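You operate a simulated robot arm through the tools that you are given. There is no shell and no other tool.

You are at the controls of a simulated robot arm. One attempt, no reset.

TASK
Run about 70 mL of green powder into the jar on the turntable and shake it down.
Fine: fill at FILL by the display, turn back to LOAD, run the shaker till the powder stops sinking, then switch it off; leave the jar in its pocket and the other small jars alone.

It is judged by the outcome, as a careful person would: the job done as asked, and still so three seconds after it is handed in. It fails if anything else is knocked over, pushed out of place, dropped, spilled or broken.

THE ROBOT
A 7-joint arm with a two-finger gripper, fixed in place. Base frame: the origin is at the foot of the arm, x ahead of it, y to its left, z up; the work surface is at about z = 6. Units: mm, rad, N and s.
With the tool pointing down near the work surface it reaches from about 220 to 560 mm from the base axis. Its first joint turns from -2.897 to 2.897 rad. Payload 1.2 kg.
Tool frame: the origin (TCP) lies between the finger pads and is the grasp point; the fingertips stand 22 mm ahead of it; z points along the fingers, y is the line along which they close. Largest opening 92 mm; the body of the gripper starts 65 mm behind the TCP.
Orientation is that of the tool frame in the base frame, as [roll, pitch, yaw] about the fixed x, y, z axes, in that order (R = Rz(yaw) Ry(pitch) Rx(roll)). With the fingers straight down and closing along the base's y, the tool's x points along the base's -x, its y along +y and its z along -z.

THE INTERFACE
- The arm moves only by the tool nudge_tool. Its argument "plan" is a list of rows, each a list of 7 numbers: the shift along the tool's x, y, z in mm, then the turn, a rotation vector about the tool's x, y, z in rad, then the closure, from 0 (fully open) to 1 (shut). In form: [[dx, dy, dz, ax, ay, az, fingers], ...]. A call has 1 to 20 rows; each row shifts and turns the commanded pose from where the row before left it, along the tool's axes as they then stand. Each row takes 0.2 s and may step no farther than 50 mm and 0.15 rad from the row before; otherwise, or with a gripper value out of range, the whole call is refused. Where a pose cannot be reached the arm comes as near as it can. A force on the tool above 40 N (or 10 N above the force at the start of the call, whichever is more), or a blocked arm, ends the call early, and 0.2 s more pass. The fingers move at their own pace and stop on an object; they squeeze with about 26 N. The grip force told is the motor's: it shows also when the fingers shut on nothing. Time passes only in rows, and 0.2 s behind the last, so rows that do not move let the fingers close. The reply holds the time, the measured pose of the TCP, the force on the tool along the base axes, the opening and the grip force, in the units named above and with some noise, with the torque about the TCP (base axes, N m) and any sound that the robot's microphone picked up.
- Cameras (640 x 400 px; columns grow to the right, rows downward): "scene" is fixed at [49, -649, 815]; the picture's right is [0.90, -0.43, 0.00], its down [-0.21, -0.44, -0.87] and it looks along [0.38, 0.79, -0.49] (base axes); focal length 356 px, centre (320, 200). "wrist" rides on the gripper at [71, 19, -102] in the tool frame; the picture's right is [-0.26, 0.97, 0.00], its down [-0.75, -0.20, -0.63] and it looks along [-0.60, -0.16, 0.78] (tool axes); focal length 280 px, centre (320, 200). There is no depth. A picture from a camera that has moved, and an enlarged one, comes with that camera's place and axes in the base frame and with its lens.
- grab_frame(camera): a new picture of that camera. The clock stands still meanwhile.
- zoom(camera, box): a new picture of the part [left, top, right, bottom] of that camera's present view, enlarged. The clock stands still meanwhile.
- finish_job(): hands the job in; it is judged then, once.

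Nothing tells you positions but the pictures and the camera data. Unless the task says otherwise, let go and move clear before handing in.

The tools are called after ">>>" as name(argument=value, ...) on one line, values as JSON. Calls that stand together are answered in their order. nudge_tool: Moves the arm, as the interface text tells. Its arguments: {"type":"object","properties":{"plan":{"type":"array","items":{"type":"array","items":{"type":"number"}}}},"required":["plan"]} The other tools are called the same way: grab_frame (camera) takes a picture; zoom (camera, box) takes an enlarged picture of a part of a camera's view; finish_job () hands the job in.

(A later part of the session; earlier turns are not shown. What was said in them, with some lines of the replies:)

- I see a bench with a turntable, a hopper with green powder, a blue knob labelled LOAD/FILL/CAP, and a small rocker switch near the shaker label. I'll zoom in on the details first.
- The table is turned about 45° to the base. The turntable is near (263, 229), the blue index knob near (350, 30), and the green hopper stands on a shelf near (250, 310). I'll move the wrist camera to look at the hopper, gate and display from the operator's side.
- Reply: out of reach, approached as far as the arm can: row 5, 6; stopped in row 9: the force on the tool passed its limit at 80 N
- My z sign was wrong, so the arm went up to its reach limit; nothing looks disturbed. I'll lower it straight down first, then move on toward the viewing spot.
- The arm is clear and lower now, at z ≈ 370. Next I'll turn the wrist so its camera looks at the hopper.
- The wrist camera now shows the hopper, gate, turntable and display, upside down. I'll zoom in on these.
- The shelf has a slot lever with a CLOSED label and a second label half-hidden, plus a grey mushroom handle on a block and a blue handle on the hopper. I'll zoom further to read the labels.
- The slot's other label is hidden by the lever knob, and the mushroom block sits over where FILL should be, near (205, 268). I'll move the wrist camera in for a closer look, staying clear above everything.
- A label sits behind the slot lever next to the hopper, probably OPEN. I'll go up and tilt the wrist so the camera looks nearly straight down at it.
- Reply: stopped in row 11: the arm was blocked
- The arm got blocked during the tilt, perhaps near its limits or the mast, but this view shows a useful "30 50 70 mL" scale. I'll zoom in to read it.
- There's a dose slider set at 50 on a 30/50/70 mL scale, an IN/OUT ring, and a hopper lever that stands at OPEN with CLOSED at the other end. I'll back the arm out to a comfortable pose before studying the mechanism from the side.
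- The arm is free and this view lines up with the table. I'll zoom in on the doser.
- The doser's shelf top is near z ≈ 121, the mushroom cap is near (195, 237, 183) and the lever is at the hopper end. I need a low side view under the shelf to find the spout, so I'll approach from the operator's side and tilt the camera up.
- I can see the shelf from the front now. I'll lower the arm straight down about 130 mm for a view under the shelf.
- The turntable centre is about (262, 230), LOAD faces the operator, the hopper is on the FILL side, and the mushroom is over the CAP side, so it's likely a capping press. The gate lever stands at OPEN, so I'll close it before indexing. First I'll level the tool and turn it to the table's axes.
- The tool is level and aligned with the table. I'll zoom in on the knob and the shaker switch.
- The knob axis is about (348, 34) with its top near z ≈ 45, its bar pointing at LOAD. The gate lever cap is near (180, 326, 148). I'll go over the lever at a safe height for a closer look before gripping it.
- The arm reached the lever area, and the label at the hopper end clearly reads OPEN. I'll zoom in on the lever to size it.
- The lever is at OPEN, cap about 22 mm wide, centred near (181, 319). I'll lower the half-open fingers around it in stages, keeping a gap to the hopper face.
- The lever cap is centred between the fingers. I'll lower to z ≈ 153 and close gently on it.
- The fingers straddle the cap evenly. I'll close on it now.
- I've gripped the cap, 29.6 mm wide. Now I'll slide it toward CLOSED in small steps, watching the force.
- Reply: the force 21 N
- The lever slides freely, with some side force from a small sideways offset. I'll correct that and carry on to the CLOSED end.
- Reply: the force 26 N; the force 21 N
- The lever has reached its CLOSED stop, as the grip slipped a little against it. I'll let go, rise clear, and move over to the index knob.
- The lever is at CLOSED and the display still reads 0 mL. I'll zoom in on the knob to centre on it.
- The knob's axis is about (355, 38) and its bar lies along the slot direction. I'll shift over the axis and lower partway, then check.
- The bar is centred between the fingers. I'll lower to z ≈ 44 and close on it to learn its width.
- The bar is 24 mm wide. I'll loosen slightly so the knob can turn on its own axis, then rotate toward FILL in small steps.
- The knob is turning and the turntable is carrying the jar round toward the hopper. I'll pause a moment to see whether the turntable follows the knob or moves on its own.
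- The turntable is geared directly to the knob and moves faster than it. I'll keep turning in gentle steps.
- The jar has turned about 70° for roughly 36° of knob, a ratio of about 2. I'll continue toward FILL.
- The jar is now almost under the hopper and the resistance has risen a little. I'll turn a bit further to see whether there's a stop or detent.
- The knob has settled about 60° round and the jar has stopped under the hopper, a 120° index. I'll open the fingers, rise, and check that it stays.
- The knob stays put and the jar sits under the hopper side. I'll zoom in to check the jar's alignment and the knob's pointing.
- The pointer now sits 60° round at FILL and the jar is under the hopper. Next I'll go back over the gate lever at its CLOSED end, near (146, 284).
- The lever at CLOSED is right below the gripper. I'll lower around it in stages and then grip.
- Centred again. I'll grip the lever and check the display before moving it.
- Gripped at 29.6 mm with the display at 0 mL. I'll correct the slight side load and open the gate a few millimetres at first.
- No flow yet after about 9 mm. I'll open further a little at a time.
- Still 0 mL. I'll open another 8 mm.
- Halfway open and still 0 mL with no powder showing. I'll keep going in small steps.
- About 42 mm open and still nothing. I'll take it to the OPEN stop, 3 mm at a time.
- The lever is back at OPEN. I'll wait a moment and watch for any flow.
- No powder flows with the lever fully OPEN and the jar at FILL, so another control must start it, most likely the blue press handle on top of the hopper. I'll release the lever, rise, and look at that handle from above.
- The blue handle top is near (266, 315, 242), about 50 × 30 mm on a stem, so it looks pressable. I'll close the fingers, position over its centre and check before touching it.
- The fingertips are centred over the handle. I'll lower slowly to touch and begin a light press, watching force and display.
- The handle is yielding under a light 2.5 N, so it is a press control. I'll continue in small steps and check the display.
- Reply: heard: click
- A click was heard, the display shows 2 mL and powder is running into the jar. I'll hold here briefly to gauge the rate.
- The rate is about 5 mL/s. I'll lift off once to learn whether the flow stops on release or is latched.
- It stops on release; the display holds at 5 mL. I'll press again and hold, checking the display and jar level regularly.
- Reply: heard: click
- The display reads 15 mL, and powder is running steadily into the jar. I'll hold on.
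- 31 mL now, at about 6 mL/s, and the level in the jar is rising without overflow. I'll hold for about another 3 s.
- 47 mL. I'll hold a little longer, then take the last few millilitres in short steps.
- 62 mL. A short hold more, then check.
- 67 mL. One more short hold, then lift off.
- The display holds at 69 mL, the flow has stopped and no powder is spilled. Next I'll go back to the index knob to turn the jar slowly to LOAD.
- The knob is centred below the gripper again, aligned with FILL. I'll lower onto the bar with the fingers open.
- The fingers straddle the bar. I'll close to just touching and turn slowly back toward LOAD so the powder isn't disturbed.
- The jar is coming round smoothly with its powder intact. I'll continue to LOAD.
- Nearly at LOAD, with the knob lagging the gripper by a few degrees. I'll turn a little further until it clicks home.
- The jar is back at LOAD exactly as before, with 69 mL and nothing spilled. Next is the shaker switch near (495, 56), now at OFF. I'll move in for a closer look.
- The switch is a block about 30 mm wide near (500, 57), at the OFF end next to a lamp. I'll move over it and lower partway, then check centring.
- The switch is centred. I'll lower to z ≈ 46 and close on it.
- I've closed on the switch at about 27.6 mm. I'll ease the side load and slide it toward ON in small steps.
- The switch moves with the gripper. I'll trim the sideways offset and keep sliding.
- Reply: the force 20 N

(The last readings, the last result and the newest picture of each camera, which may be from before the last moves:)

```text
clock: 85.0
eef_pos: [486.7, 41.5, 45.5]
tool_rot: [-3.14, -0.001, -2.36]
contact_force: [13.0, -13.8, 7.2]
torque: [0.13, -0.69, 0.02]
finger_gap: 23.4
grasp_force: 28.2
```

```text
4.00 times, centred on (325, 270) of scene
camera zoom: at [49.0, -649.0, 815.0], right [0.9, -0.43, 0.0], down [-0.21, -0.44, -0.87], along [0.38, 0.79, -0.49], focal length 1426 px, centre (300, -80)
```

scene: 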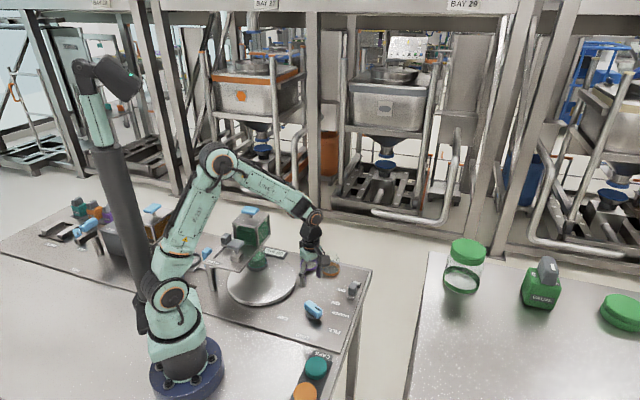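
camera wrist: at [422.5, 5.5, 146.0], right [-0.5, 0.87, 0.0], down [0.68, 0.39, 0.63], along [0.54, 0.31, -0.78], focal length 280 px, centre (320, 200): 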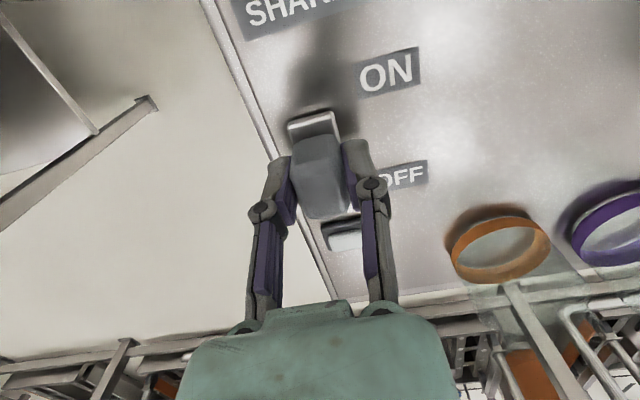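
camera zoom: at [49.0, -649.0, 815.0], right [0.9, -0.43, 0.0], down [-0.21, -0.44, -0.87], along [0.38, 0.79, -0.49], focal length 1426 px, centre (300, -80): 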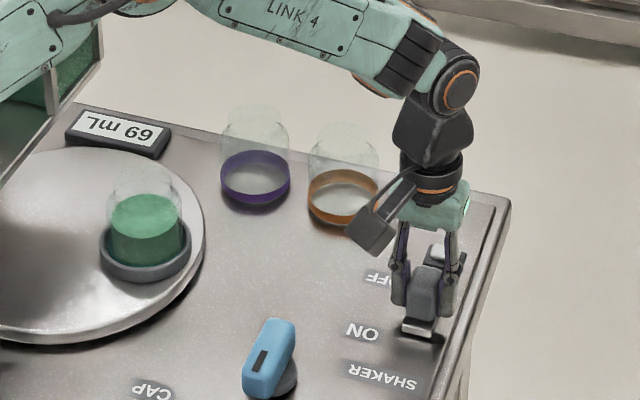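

>>> nudge_tool(plan=[[0, -1.2, -0.2, 0, 0, 0, 0.9], [4, 0, 0, 0, 0, 0, 0.9], [4, 0, 0, 0, 0, 0, 0.9], [0, 0, 0, 0, 0, 0, 0.9]])

>>> grab_frame(camera="wrist")

>>> zoom(camera="scene", box=[260, 220, 390, 320])

```text
clock: 86.0
eef_pos: [481.2, 36.1, 45.4]
tool_rot: [3.14, -0.002, -2.356]
contact_force: [9.2, -7.9, 8.9]
torque: [0.3, -0.6, -0.01]
finger_gap: 23.6
grasp_force: 27.8
```

```text
taken
camera wrist: at [417.4, -0.3, 146.1], right [-0.5, 0.87, 0.0], down [0.68, 0.39, 0.62], along [0.54, 0.31, -0.78], focal length 280 px, centre (320, 200)
```

wrist: 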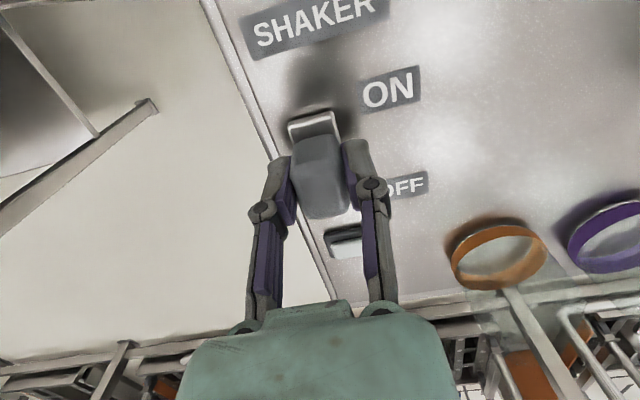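

```text
4.00 times, centred on (325, 270) of scene
camera zoom: at [49.0, -649.0, 815.0], right [0.9, -0.43, 0.0], down [-0.21, -0.44, -0.87], along [0.38, 0.79, -0.49], focal length 1426 px, centre (300, -80)
```

zoom: 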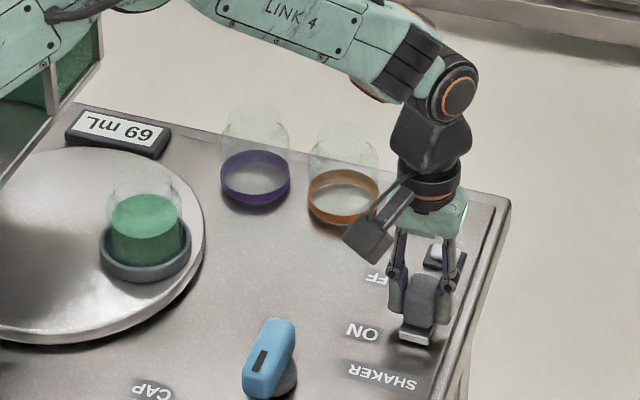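

>>> nudge_tool(plan=[[4, -0.6, -0.3, 0, 0, 0, 0.9], [4, 0, 0, 0, 0, 0, 0.9], [0, 0, 0, 0, 0, 0, 0.9]])

>>> grab_frame(camera="wrist")

>>> zoom(camera="scene", box=[260, 220, 390, 320])

```text
clock: 86.8
eef_pos: [475.6, 30.2, 43.9]
tool_rot: [3.138, -0.002, -2.354]
contact_force: [-0.1, -0.4, 10.4]
torque: [-0.17, 0.19, -0.01]
finger_gap: 23.7
grasp_force: 28.2
```

```text
taken
camera wrist: at [412.0, -6.4, 146.2], right [-0.5, 0.87, 0.0], down [0.68, 0.39, 0.62], along [0.54, 0.31, -0.78], focal length 280 px, centre (320, 200)
```

wrist: 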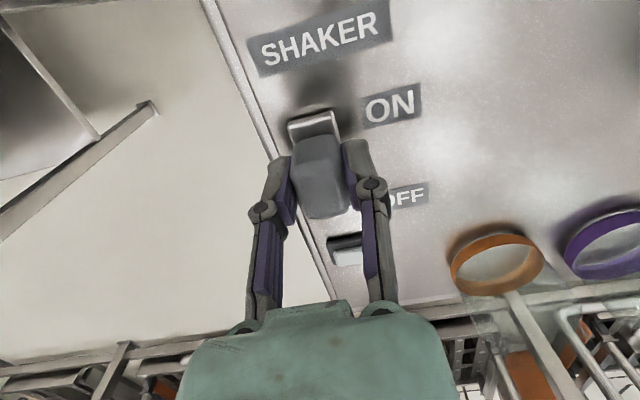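

```text
4.00 times, centred on (325, 270) of scene
camera zoom: at [49.0, -649.0, 815.0], right [0.9, -0.43, 0.0], down [-0.21, -0.44, -0.87], along [0.38, 0.79, -0.49], focal length 1426 px, centre (300, -80)
```

zoom: 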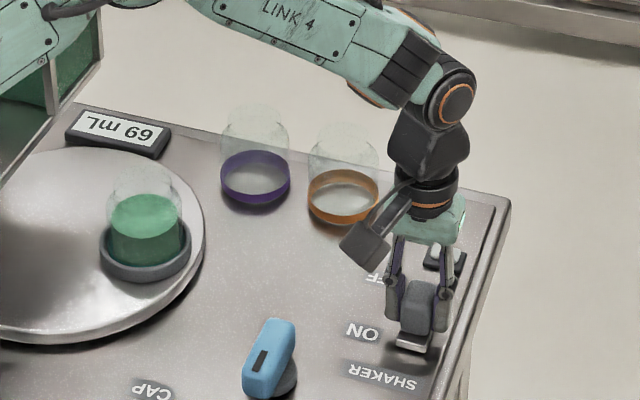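

Not on yet, as the lamp is unlit and there's no sound. I'll continue in small steps.

>>> nudge_tool(plan=[[4, 0, -0.3, 0, 0, 0, 0.9], [0, 0, 0, 0, 0, 0, 0.9]])

>>> grab_frame(camera="wrist")

>>> zoom(camera="scene", box=[260, 220, 390, 320])

```text
clock: 87.5
eef_pos: [471.8, 26.3, 44.9]
tool_rot: [3.138, -0.002, -2.356]
contact_force: [-1.7, 2.2, 2.4]
torque: [0.61, -0.46, 0.03]
finger_gap: 23.2
grasp_force: 28.2
```

```text
taken
camera wrist: at [408.9, -9.4, 146.2], right [-0.5, 0.87, 0.0], down [0.68, 0.39, 0.62], along [0.54, 0.31, -0.78], focal length 280 px, centre (320, 200)
```

wrist: 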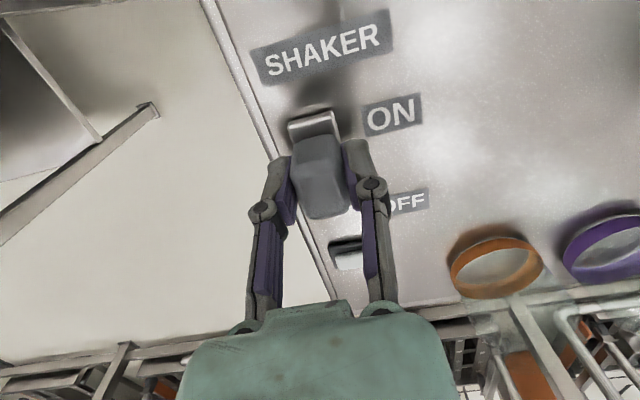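

```text
4.00 times, centred on (325, 270) of scene
camera zoom: at [49.0, -649.0, 815.0], right [0.9, -0.43, 0.0], down [-0.21, -0.44, -0.87], along [0.38, 0.79, -0.49], focal length 1426 px, centre (300, -80)
```

zoom: 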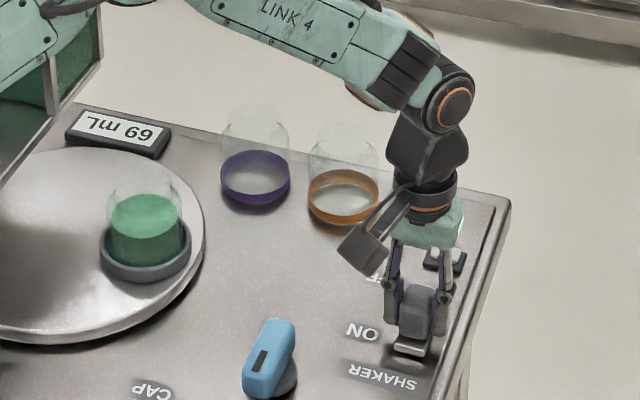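

By the label spacing, ON should be about 16–20 mm further. I'll continue.

>>> nudge_tool(plan=[[4, 0, 0, 0, 0, 0, 0.9], [4, 0, 0, 0, 0, 0, 0.9], [0, 0, 0, 0, 0, 0, 0.9]])

>>> grab_frame(camera="wrist")

>>> zoom(camera="scene", box=[260, 220, 390, 320])

```text
clock: 88.2
eef_pos: [467.9, 21.7, 45.3]
tool_rot: [3.14, 0.004, -2.354]
contact_force: [8.9, 13.4, -6.0]
torque: [0.37, -0.26, -0.04]
finger_gap: 23.8
grasp_force: 28.4
```

```text
taken
camera wrist: at [403.4, -14.8, 146.9], right [-0.5, 0.87, 0.0], down [0.68, 0.39, 0.63], along [0.54, 0.32, -0.78], focal length 280 px, centre (320, 200)
```

wrist: 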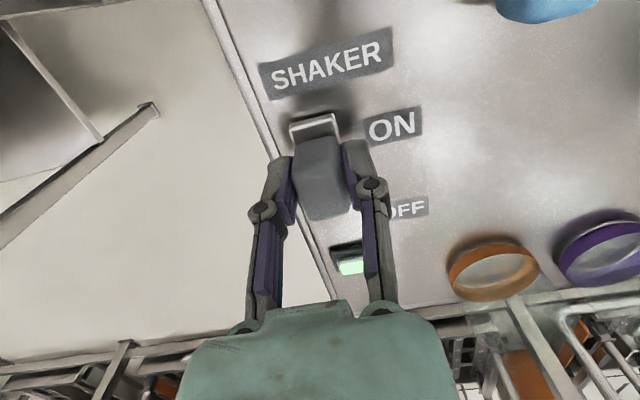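

```text
4.00 times, centred on (325, 270) of scene
camera zoom: at [49.0, -649.0, 815.0], right [0.9, -0.43, 0.0], down [-0.21, -0.44, -0.87], along [0.38, 0.79, -0.49], focal length 1426 px, centre (300, -80)
```

zoom: 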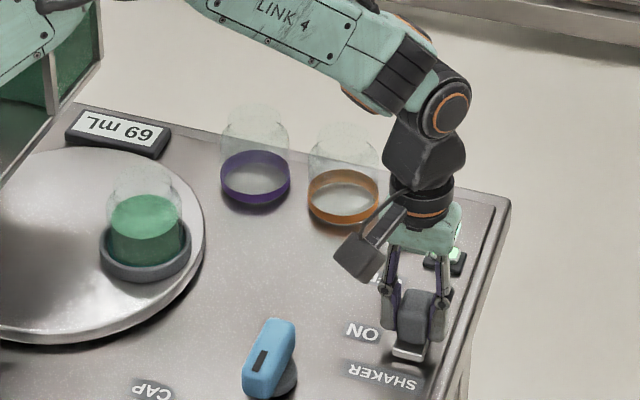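

The lamp is green, so the shaker is on and against its stop. I'll hold here and watch the powder level in the jar.

>>> zoom(camera="scene", box=[260, 250, 310, 295])

>>> nudge_tool(plan=[[0, 0, 0, 0, 0, 0, 0.9], [0, 0, 0, 0, 0, 0, 0.9], [0, 0, 0, 0, 0, 0, 0.9], [0, 0, 0, 0, 0, 0, 0.9], [0, 0, 0, 0, 0, 0, 0.9]])

>>> zoom(camera="scene", box=[260, 250, 310, 295])

```text
8.89 times, centred on (285, 272) of scene
camera zoom: at [49.0, -649.0, 815.0], right [0.9, -0.43, 0.0], down [-0.21, -0.44, -0.87], along [0.38, 0.79, -0.49], focal length 3169 px, centre (631, -444)
```

zoom: 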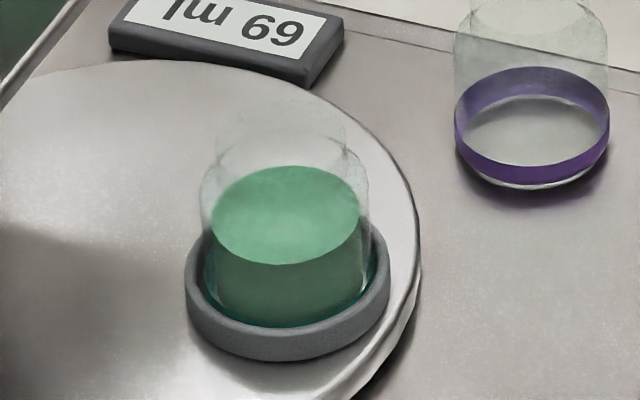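

```text
clock: 89.5
eef_pos: [465.9, 21.6, 45.9]
tool_rot: [3.138, -0.001, -2.354]
contact_force: [1.9, 19.0, 7.2]
torque: [0.4, -0.05, -0.05]
finger_gap: 23.9
grasp_force: 28.2
```

```text
8.89 times, centred on (285, 272) of scene
camera zoom: at [49.0, -649.0, 815.0], right [0.9, -0.43, 0.0], down [-0.21, -0.44, -0.87], along [0.38, 0.79, -0.49], focal length 3169 px, centre (631, -444)
```

zoom: 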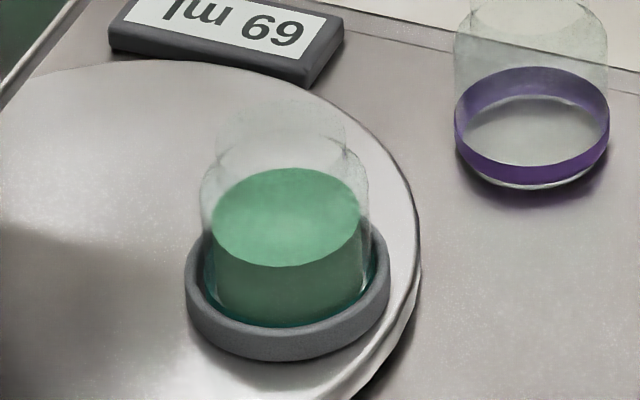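

The powder is slowly sinking. I'll keep the shaker on and keep watching.

>>> nudge_tool(plan=[[0, 0.5, 0, 0, 0, 0, 0.9], [0, 0, 0, 0, 0, 0, 0.9], [0, 0, 0, 0, 0, 0, 0.9], [0, 0, 0, 0, 0, 0, 0.9], [0, 0, 0, 0, 0, 0, 0.9], [0, 0, 0, 0, 0, 0, 0.9], [0, 0, 0, 0, 0, 0, 0.9], [0, 0, 0, 0, 0, 0, 0.9], [0, 0, 0, 0, 0, 0, 0.9], [0, 0, 0, 0, 0, 0, 0.9], [0, 0, 0, 0, 0, 0, 0.9], [0, 0, 0, 0, 0, 0, 0.9], [0, 0, 0, 0, 0, 0, 0.9], [0, 0, 0, 0, 0, 0, 0.9], [0, 0, 0, 0, 0, 0, 0.9]])

>>> zoom(camera="scene", box=[260, 250, 310, 295])

```text
clock: 92.7
eef_pos: [465.0, 20.4, 44.8]
tool_rot: [3.14, -0.002, -2.357]
contact_force: [-7.8, 14.3, 12.3]
torque: [0.28, 0.16, 0.0]
finger_gap: 23.5
grasp_force: 28.2
```

```text
8.89 times, centred on (285, 272) of scene
camera zoom: at [49.0, -649.0, 815.0], right [0.9, -0.43, 0.0], down [-0.21, -0.44, -0.87], along [0.38, 0.79, -0.49], focal length 3169 px, centre (631, -444)
```

zoom: 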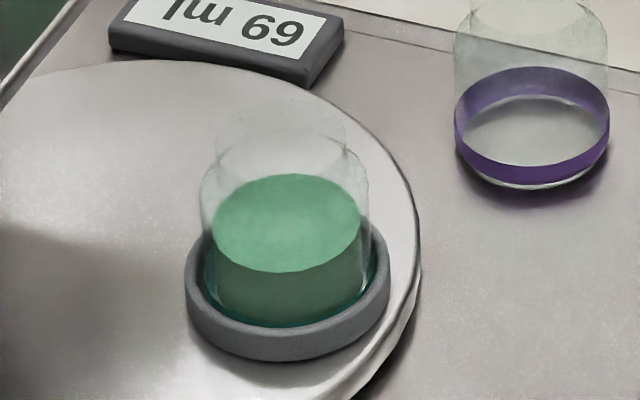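

Still sinking. I'll relax the grip while waiting, leaving the switch at ON, and keep watching.

>>> nudge_tool(plan=[[0, 0.8, 0, 0, 0, 0, 0.6], [0, 0, 0, 0, 0, 0, 0.6], [0, 0, 0, 0, 0, 0, 0.6], [0, 0, 0, 0, 0, 0, 0.6], [0, 0, 0, 0, 0, 0, 0.6], [0, 0, 0, 0, 0, 0, 0.6], [0, 0, 0, 0, 0, 0, 0.6], [0, 0, 0, 0, 0, 0, 0.6], [0, 0, 0, 0, 0, 0, 0.6], [0, 0, 0, 0, 0, 0, 0.6], [0, 0, 0, 0, 0, 0, 0.6], [0, 0, 0, 0, 0, 0, 0.6], [0, 0, 0, 0, 0, 0, 0.6], [0, 0, 0, 0, 0, 0, 0.6], [0, 0, 0, 0, 0, 0, 0.6]])

>>> zoom(camera="scene", box=[260, 250, 310, 295])

>>> grab_frame(camera="wrist")

```text
clock: 95.8
eef_pos: [465.9, 20.7, 46.7]
tool_rot: [-3.141, -0.001, -2.355]
contact_force: [-1.3, -0.1, -0.1]
torque: [0.04, 0.01, 0.0]
finger_gap: 36.8
grasp_force: 0.1
```

```text
8.89 times, centred on (285, 272) of scene
camera zoom: at [49.0, -649.0, 815.0], right [0.9, -0.43, 0.0], down [-0.21, -0.44, -0.87], along [0.38, 0.79, -0.49], focal length 3169 px, centre (631, -444)
```

zoom: 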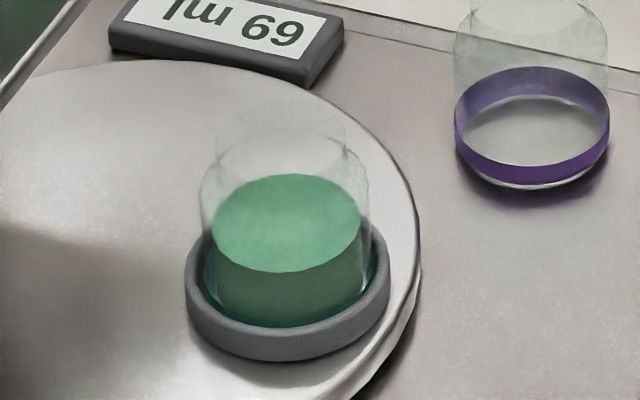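

```text
taken
camera wrist: at [402.4, -14.8, 146.5], right [-0.5, 0.87, 0.0], down [0.68, 0.39, 0.62], along [0.54, 0.31, -0.78], focal length 280 px, centre (320, 200)
```

wrist: 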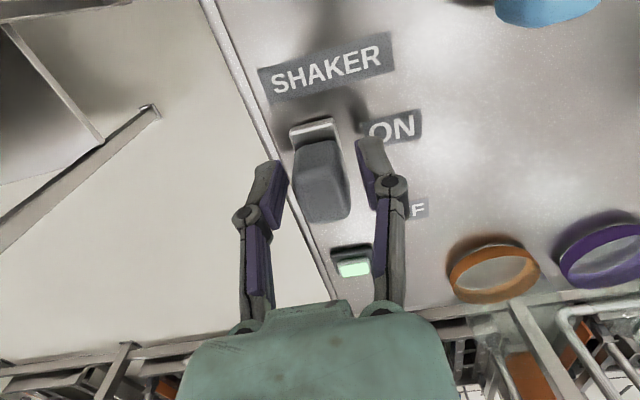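

The level looks the same as 3 s ago and the lamp is still green. I'll watch another few seconds at higher zoom to confirm that it has stopped sinking.

>>> zoom(camera="scene", box=[274, 262, 296, 284])

>>> nudge_tool(plan=[[0, 0, 0, 0, 0, 0, 0.6], [0, 0, 0, 0, 0, 0, 0.6], [0, 0, 0, 0, 0, 0, 0.6], [0, 0, 0, 0, 0, 0, 0.6], [0, 0, 0, 0, 0, 0, 0.6], [0, 0, 0, 0, 0, 0, 0.6], [0, 0, 0, 0, 0, 0, 0.6], [0, 0, 0, 0, 0, 0, 0.6], [0, 0, 0, 0, 0, 0, 0.6], [0, 0, 0, 0, 0, 0, 0.6], [0, 0, 0, 0, 0, 0, 0.6], [0, 0, 0, 0, 0, 0, 0.6], [0, 0, 0, 0, 0, 0, 0.6], [0, 0, 0, 0, 0, 0, 0.6], [0, 0, 0, 0, 0, 0, 0.6], [0, 0, 0, 0, 0, 0, 0.6], [0, 0, 0, 0, 0, 0, 0.6], [0, 0, 0, 0, 0, 0, 0.6], [0, 0, 0, 0, 0, 0, 0.6], [0, 0, 0, 0, 0, 0, 0.6]])

>>> zoom(camera="scene", box=[274, 262, 296, 284])

>>> zoom(camera="scene", box=[260, 250, 310, 295])

```text
16.00 times, centred on (285, 273) of scene
camera zoom: at [49.0, -649.0, 815.0], right [0.9, -0.43, 0.0], down [-0.21, -0.44, -0.87], along [0.38, 0.79, -0.49], focal length 5704 px, centre (880, -968)
```

zoom: 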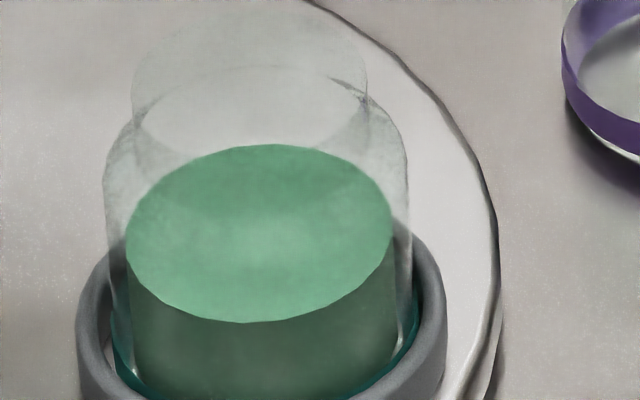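

```text
clock: 100.0
eef_pos: [465.9, 20.7, 45.1]
tool_rot: [3.139, -0.003, -2.356]
contact_force: [-0.7, -0.9, -0.2]
torque: [-0.01, 0.01, -0.02]
finger_gap: 36.6
grasp_force: 0.0
```

```text
16.00 times, centred on (285, 273) of scene
camera zoom: at [49.0, -649.0, 815.0], right [0.9, -0.43, 0.0], down [-0.21, -0.44, -0.87], along [0.38, 0.79, -0.49], focal length 5704 px, centre (880, -968)
```

zoom: 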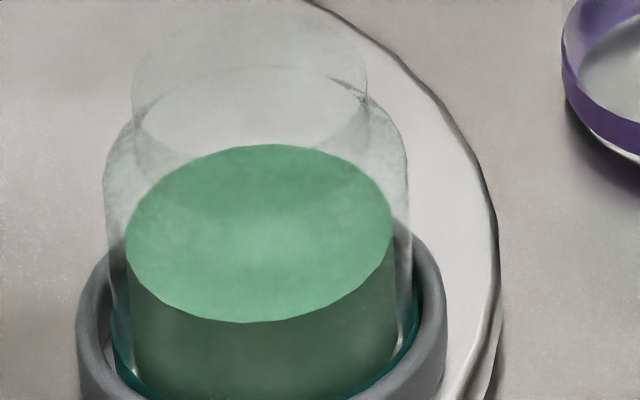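

```text
8.89 times, centred on (285, 272) of scene
camera zoom: at [49.0, -649.0, 815.0], right [0.9, -0.43, 0.0], down [-0.21, -0.44, -0.87], along [0.38, 0.79, -0.49], focal length 3169 px, centre (631, -444)
```

zoom: 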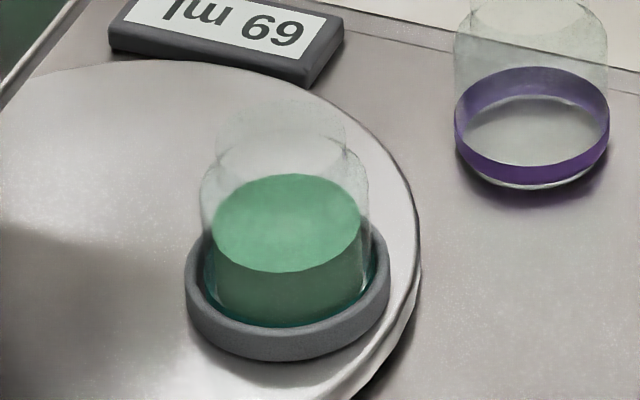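

No change over more than 4 s at 16× zoom, so the powder has stopped sinking. I'll confirm the lamp state, then grip the switch to turn it off.

>>> zoom(camera="wrist", box=[260, 100, 440, 290])

>>> nudge_tool(plan=[[0, 0, 0, 0, 0, 0, 0.75], [0, 0, 0, 0, 0, 0, 0.9], [0, 0, 0, 0, 0, 0, 0.9]])

```text
2.11 times, centred on (350, 195) of wrist
camera zoom: at [402.4, -14.8, 146.5], right [-0.5, 0.87, 0.0], down [0.68, 0.39, 0.62], along [0.54, 0.31, -0.78], focal length 590 px, centre (257, 210)
```

zoom: 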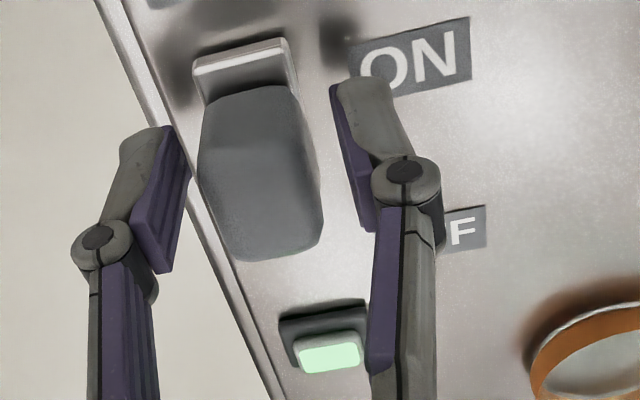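

```text
clock: 100.8
eef_pos: [465.7, 20.2, 45.1]
tool_rot: [-3.141, -0.001, -2.357]
contact_force: [3.3, -2.3, -0.5]
torque: [-0.04, -0.04, 0.03]
finger_gap: 23.5
grasp_force: 27.8
```

The lamp is green and I have the switch gripped with little side load. I'll slide it back to OFF.

>>> nudge_tool(plan=[[-5, 0.1, 0, 0, 0, 0, 0.9], [-5, 0.1, 0, 0, 0, 0, 0.9], [-5, 0.1, 0, 0, 0, 0, 0.9], [-5, 0.1, 0, 0, 0, 0, 0.9], [0, 0, 0, 0, 0, 0, 0.9]])

>>> zoom(camera="wrist", box=[260, 100, 440, 290])

```text
clock: 102.0
eef_pos: [480.0, 35.0, 45.0]
tool_rot: [-3.141, -0.002, -2.358]
contact_force: [9.9, -8.8, -3.7]
torque: [-0.03, -0.36, 0.06]
finger_gap: 23.6
grasp_force: 27.4
```

```text
2.11 times, centred on (350, 195) of wrist
camera zoom: at [416.9, -0.2, 146.6], right [-0.5, 0.87, 0.0], down [0.68, 0.39, 0.62], along [0.54, 0.31, -0.78], focal length 590 px, centre (257, 210)
```

zoom: 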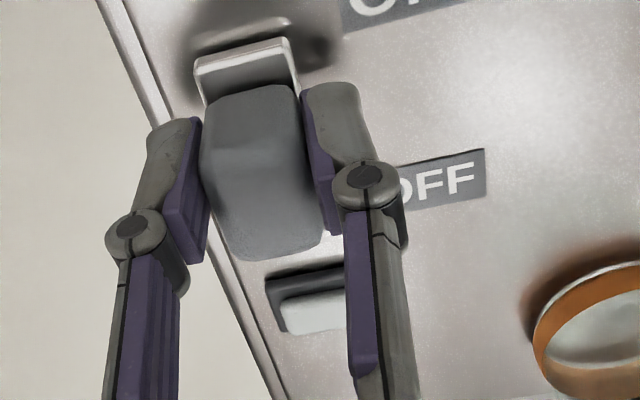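

The lamp has gone out. I'll bring the switch all the way to its OFF end.

>>> nudge_tool(plan=[[0, -0.8, 0, 0, 0, 0, 0.9], [-5, 0, 0, 0, 0, 0, 0.9], [-5, 0, 0, 0, 0, 0, 0.9], [-5, 0, 0, 0, 0, 0, 0.9], [-5, 0, 0, 0, 0, 0, 0.9], [0, 0, 0, 0, 0, 0, 0.9]])

>>> zoom(camera="wrist", box=[260, 100, 440, 290])

```text
clock: 103.5
eef_pos: [494.5, 49.2, 45.3]
tool_rot: [3.139, -0.002, -2.356]
contact_force: [4.3, -3.4, -11.5]
torque: [-0.01, -0.1, -0.01]
finger_gap: 23.4
grasp_force: 28.3
```

```text
2.11 times, centred on (350, 195) of wrist
camera zoom: at [431.4, 13.4, 146.8], right [-0.5, 0.87, 0.0], down [0.68, 0.39, 0.62], along [0.54, 0.31, -0.78], focal length 590 px, centre (257, 210)
```

zoom: 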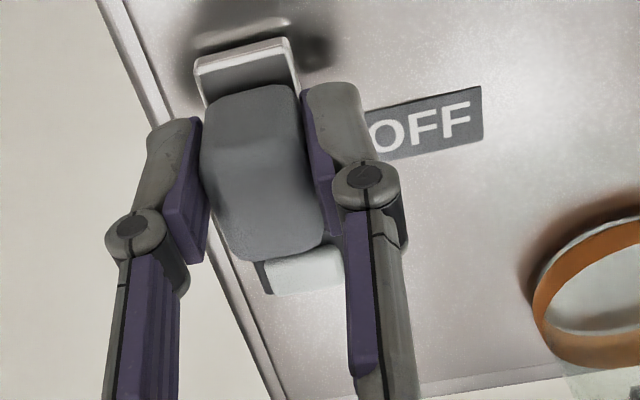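

>>> nudge_tool(plan=[[-4, 0, 0, 0, 0, 0, 0.9], [-3, 0, 0, 0, 0, 0, 0.9], [-2, 0, 0, 0, 0, 0, 0.9], [0, 0, 0, 0, 0, 0, 0.9]])

>>> zoom(camera="wrist", box=[260, 100, 440, 290])

>>> zoom(camera="scene", box=[310, 250, 390, 320])

```text
clock: 104.5
eef_pos: [500.4, 55.0, 45.5]
tool_rot: [3.141, -0.004, -2.357]
contact_force: [-12.0, -12.2, 0.2]
torque: [-0.34, 0.35, -0.02]
finger_gap: 23.9
grasp_force: 27.7
```

```text
2.11 times, centred on (350, 195) of wrist
camera zoom: at [437.0, 19.4, 146.6], right [-0.5, 0.87, 0.0], down [0.68, 0.39, 0.62], along [0.54, 0.31, -0.78], focal length 590 px, centre (257, 210)
```

zoom: 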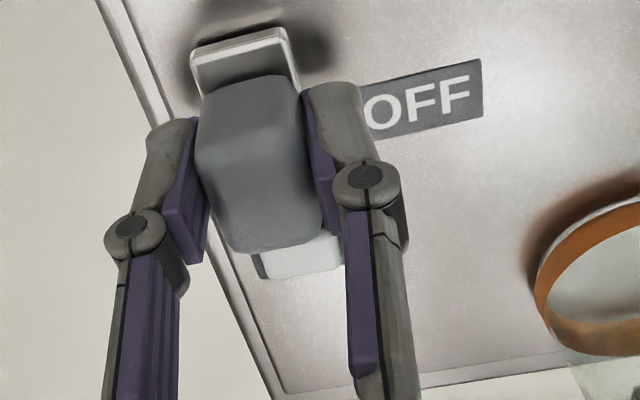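

```text
5.71 times, centred on (350, 285) of scene
camera zoom: at [49.0, -649.0, 815.0], right [0.9, -0.43, 0.0], down [-0.21, -0.44, -0.87], along [0.38, 0.79, -0.49], focal length 2037 px, centre (149, -286)
```

zoom: 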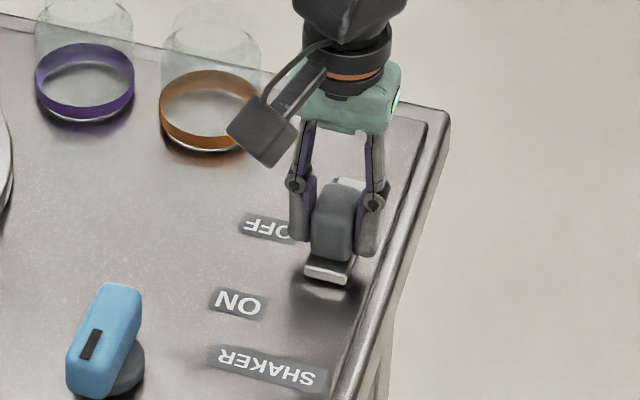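

The switch is back at its OFF stop with the lamp out. I'll let go, rise straight up and check the whole scene.

>>> nudge_tool(plan=[[1, 0, 0, 0, 0, 0, 0.6], [0, 0, 0, 0, 0, 0, 0.5], [0, 0, 0, 0, 0, 0, 0.5], [0, 0, -30, 0, 0, 0, 0.5], [0, 0, -40, 0, 0, 0, 0.5], [0, 0, -40, 0, 0, 0, 0.5], [0, 0, -40, 0, 0, 0, 0.5], [30, 0, -20, 0, 0, 0, 0.5], [30, 0, 0, 0, 0, 0, 0.5]])

>>> grab_frame(camera="scene")

>>> grab_frame(camera="wrist")

>>> zoom(camera="scene", box=[180, 190, 380, 350])

>>> zoom(camera="scene", box=[260, 250, 310, 295])

```text
clock: 106.5
eef_pos: [457.6, 12.2, 215.6]
tool_rot: [3.141, -0.001, -2.356]
contact_force: [0.6, -0.2, -0.3]
torque: [-0.02, 0.02, 0.0]
finger_gap: 45.7
grasp_force: 0.1
```

```text
taken
```

scene: 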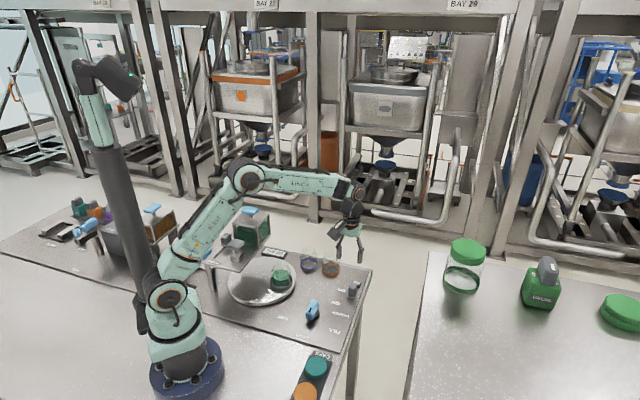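

```text
taken
camera wrist: at [393.0, -23.4, 317.1], right [-0.5, 0.87, 0.0], down [0.68, 0.39, 0.62], along [0.54, 0.31, -0.78], focal length 280 px, centre (320, 200)
```

wrist: 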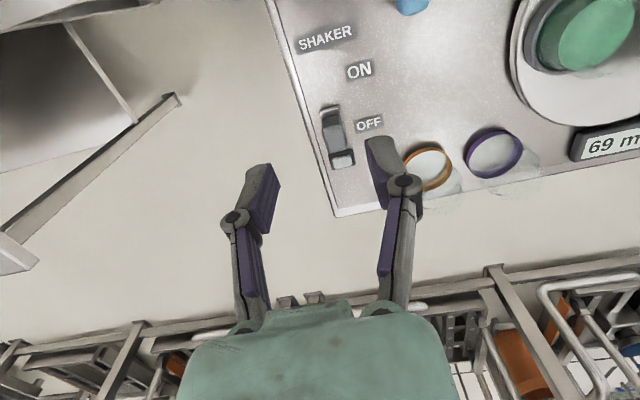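

```text
2.50 times, centred on (280, 270) of scene
camera zoom: at [49.0, -649.0, 815.0], right [0.9, -0.43, 0.0], down [-0.21, -0.44, -0.87], along [0.38, 0.79, -0.49], focal length 891 px, centre (420, 25)
```

zoom: 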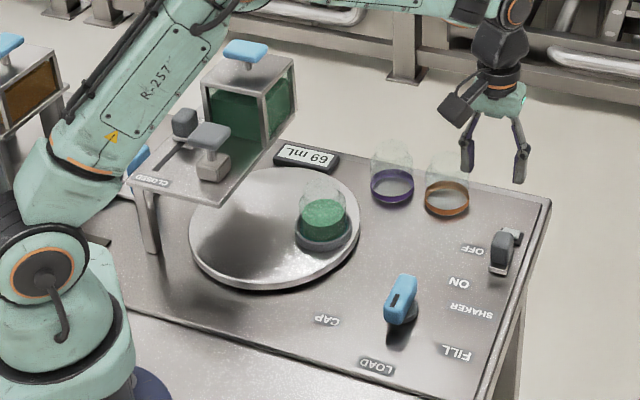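

```text
8.89 times, centred on (285, 272) of scene
camera zoom: at [49.0, -649.0, 815.0], right [0.9, -0.43, 0.0], down [-0.21, -0.44, -0.87], along [0.38, 0.79, -0.49], focal length 3169 px, centre (631, -444)
```

zoom: 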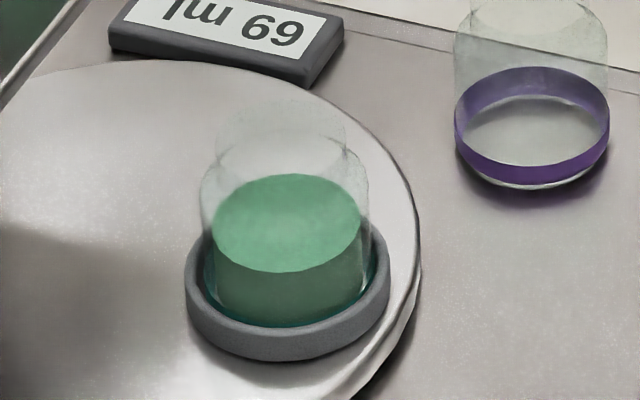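

The display reads 69 mL, and the settled jar sits in its pocket at LOAD. The shaker is OFF with its lamp out. The gate lever is back where I found it, the other jars are untouched, nothing is spilled, and the arm is clear. I'm handing in the job.

>>> finish_job()

```text
The job is handed in.
```

I ran 69 mL of green powder by the display into the jar at FILL, then turned it back to LOAD. I left the shaker on until the powder had stopped sinking for over 4 seconds, then switched it off; its lamp is out.

- **Jar and surroundings:** the jar is still in its pocket. The other small jars weren't touched, and I saw no spilled powder.
- **Powder gate:** I moved the hopper's gate lever to CLOSED before turning to FILL, then back to OPEN to run the powder. It was at OPEN when I started, so I left it there.
- **Early stops:** while I was positioning the camera, two moves were cut short, one by the arm's force limit and one because the arm was blocked. I found nothing disturbed afterwards.
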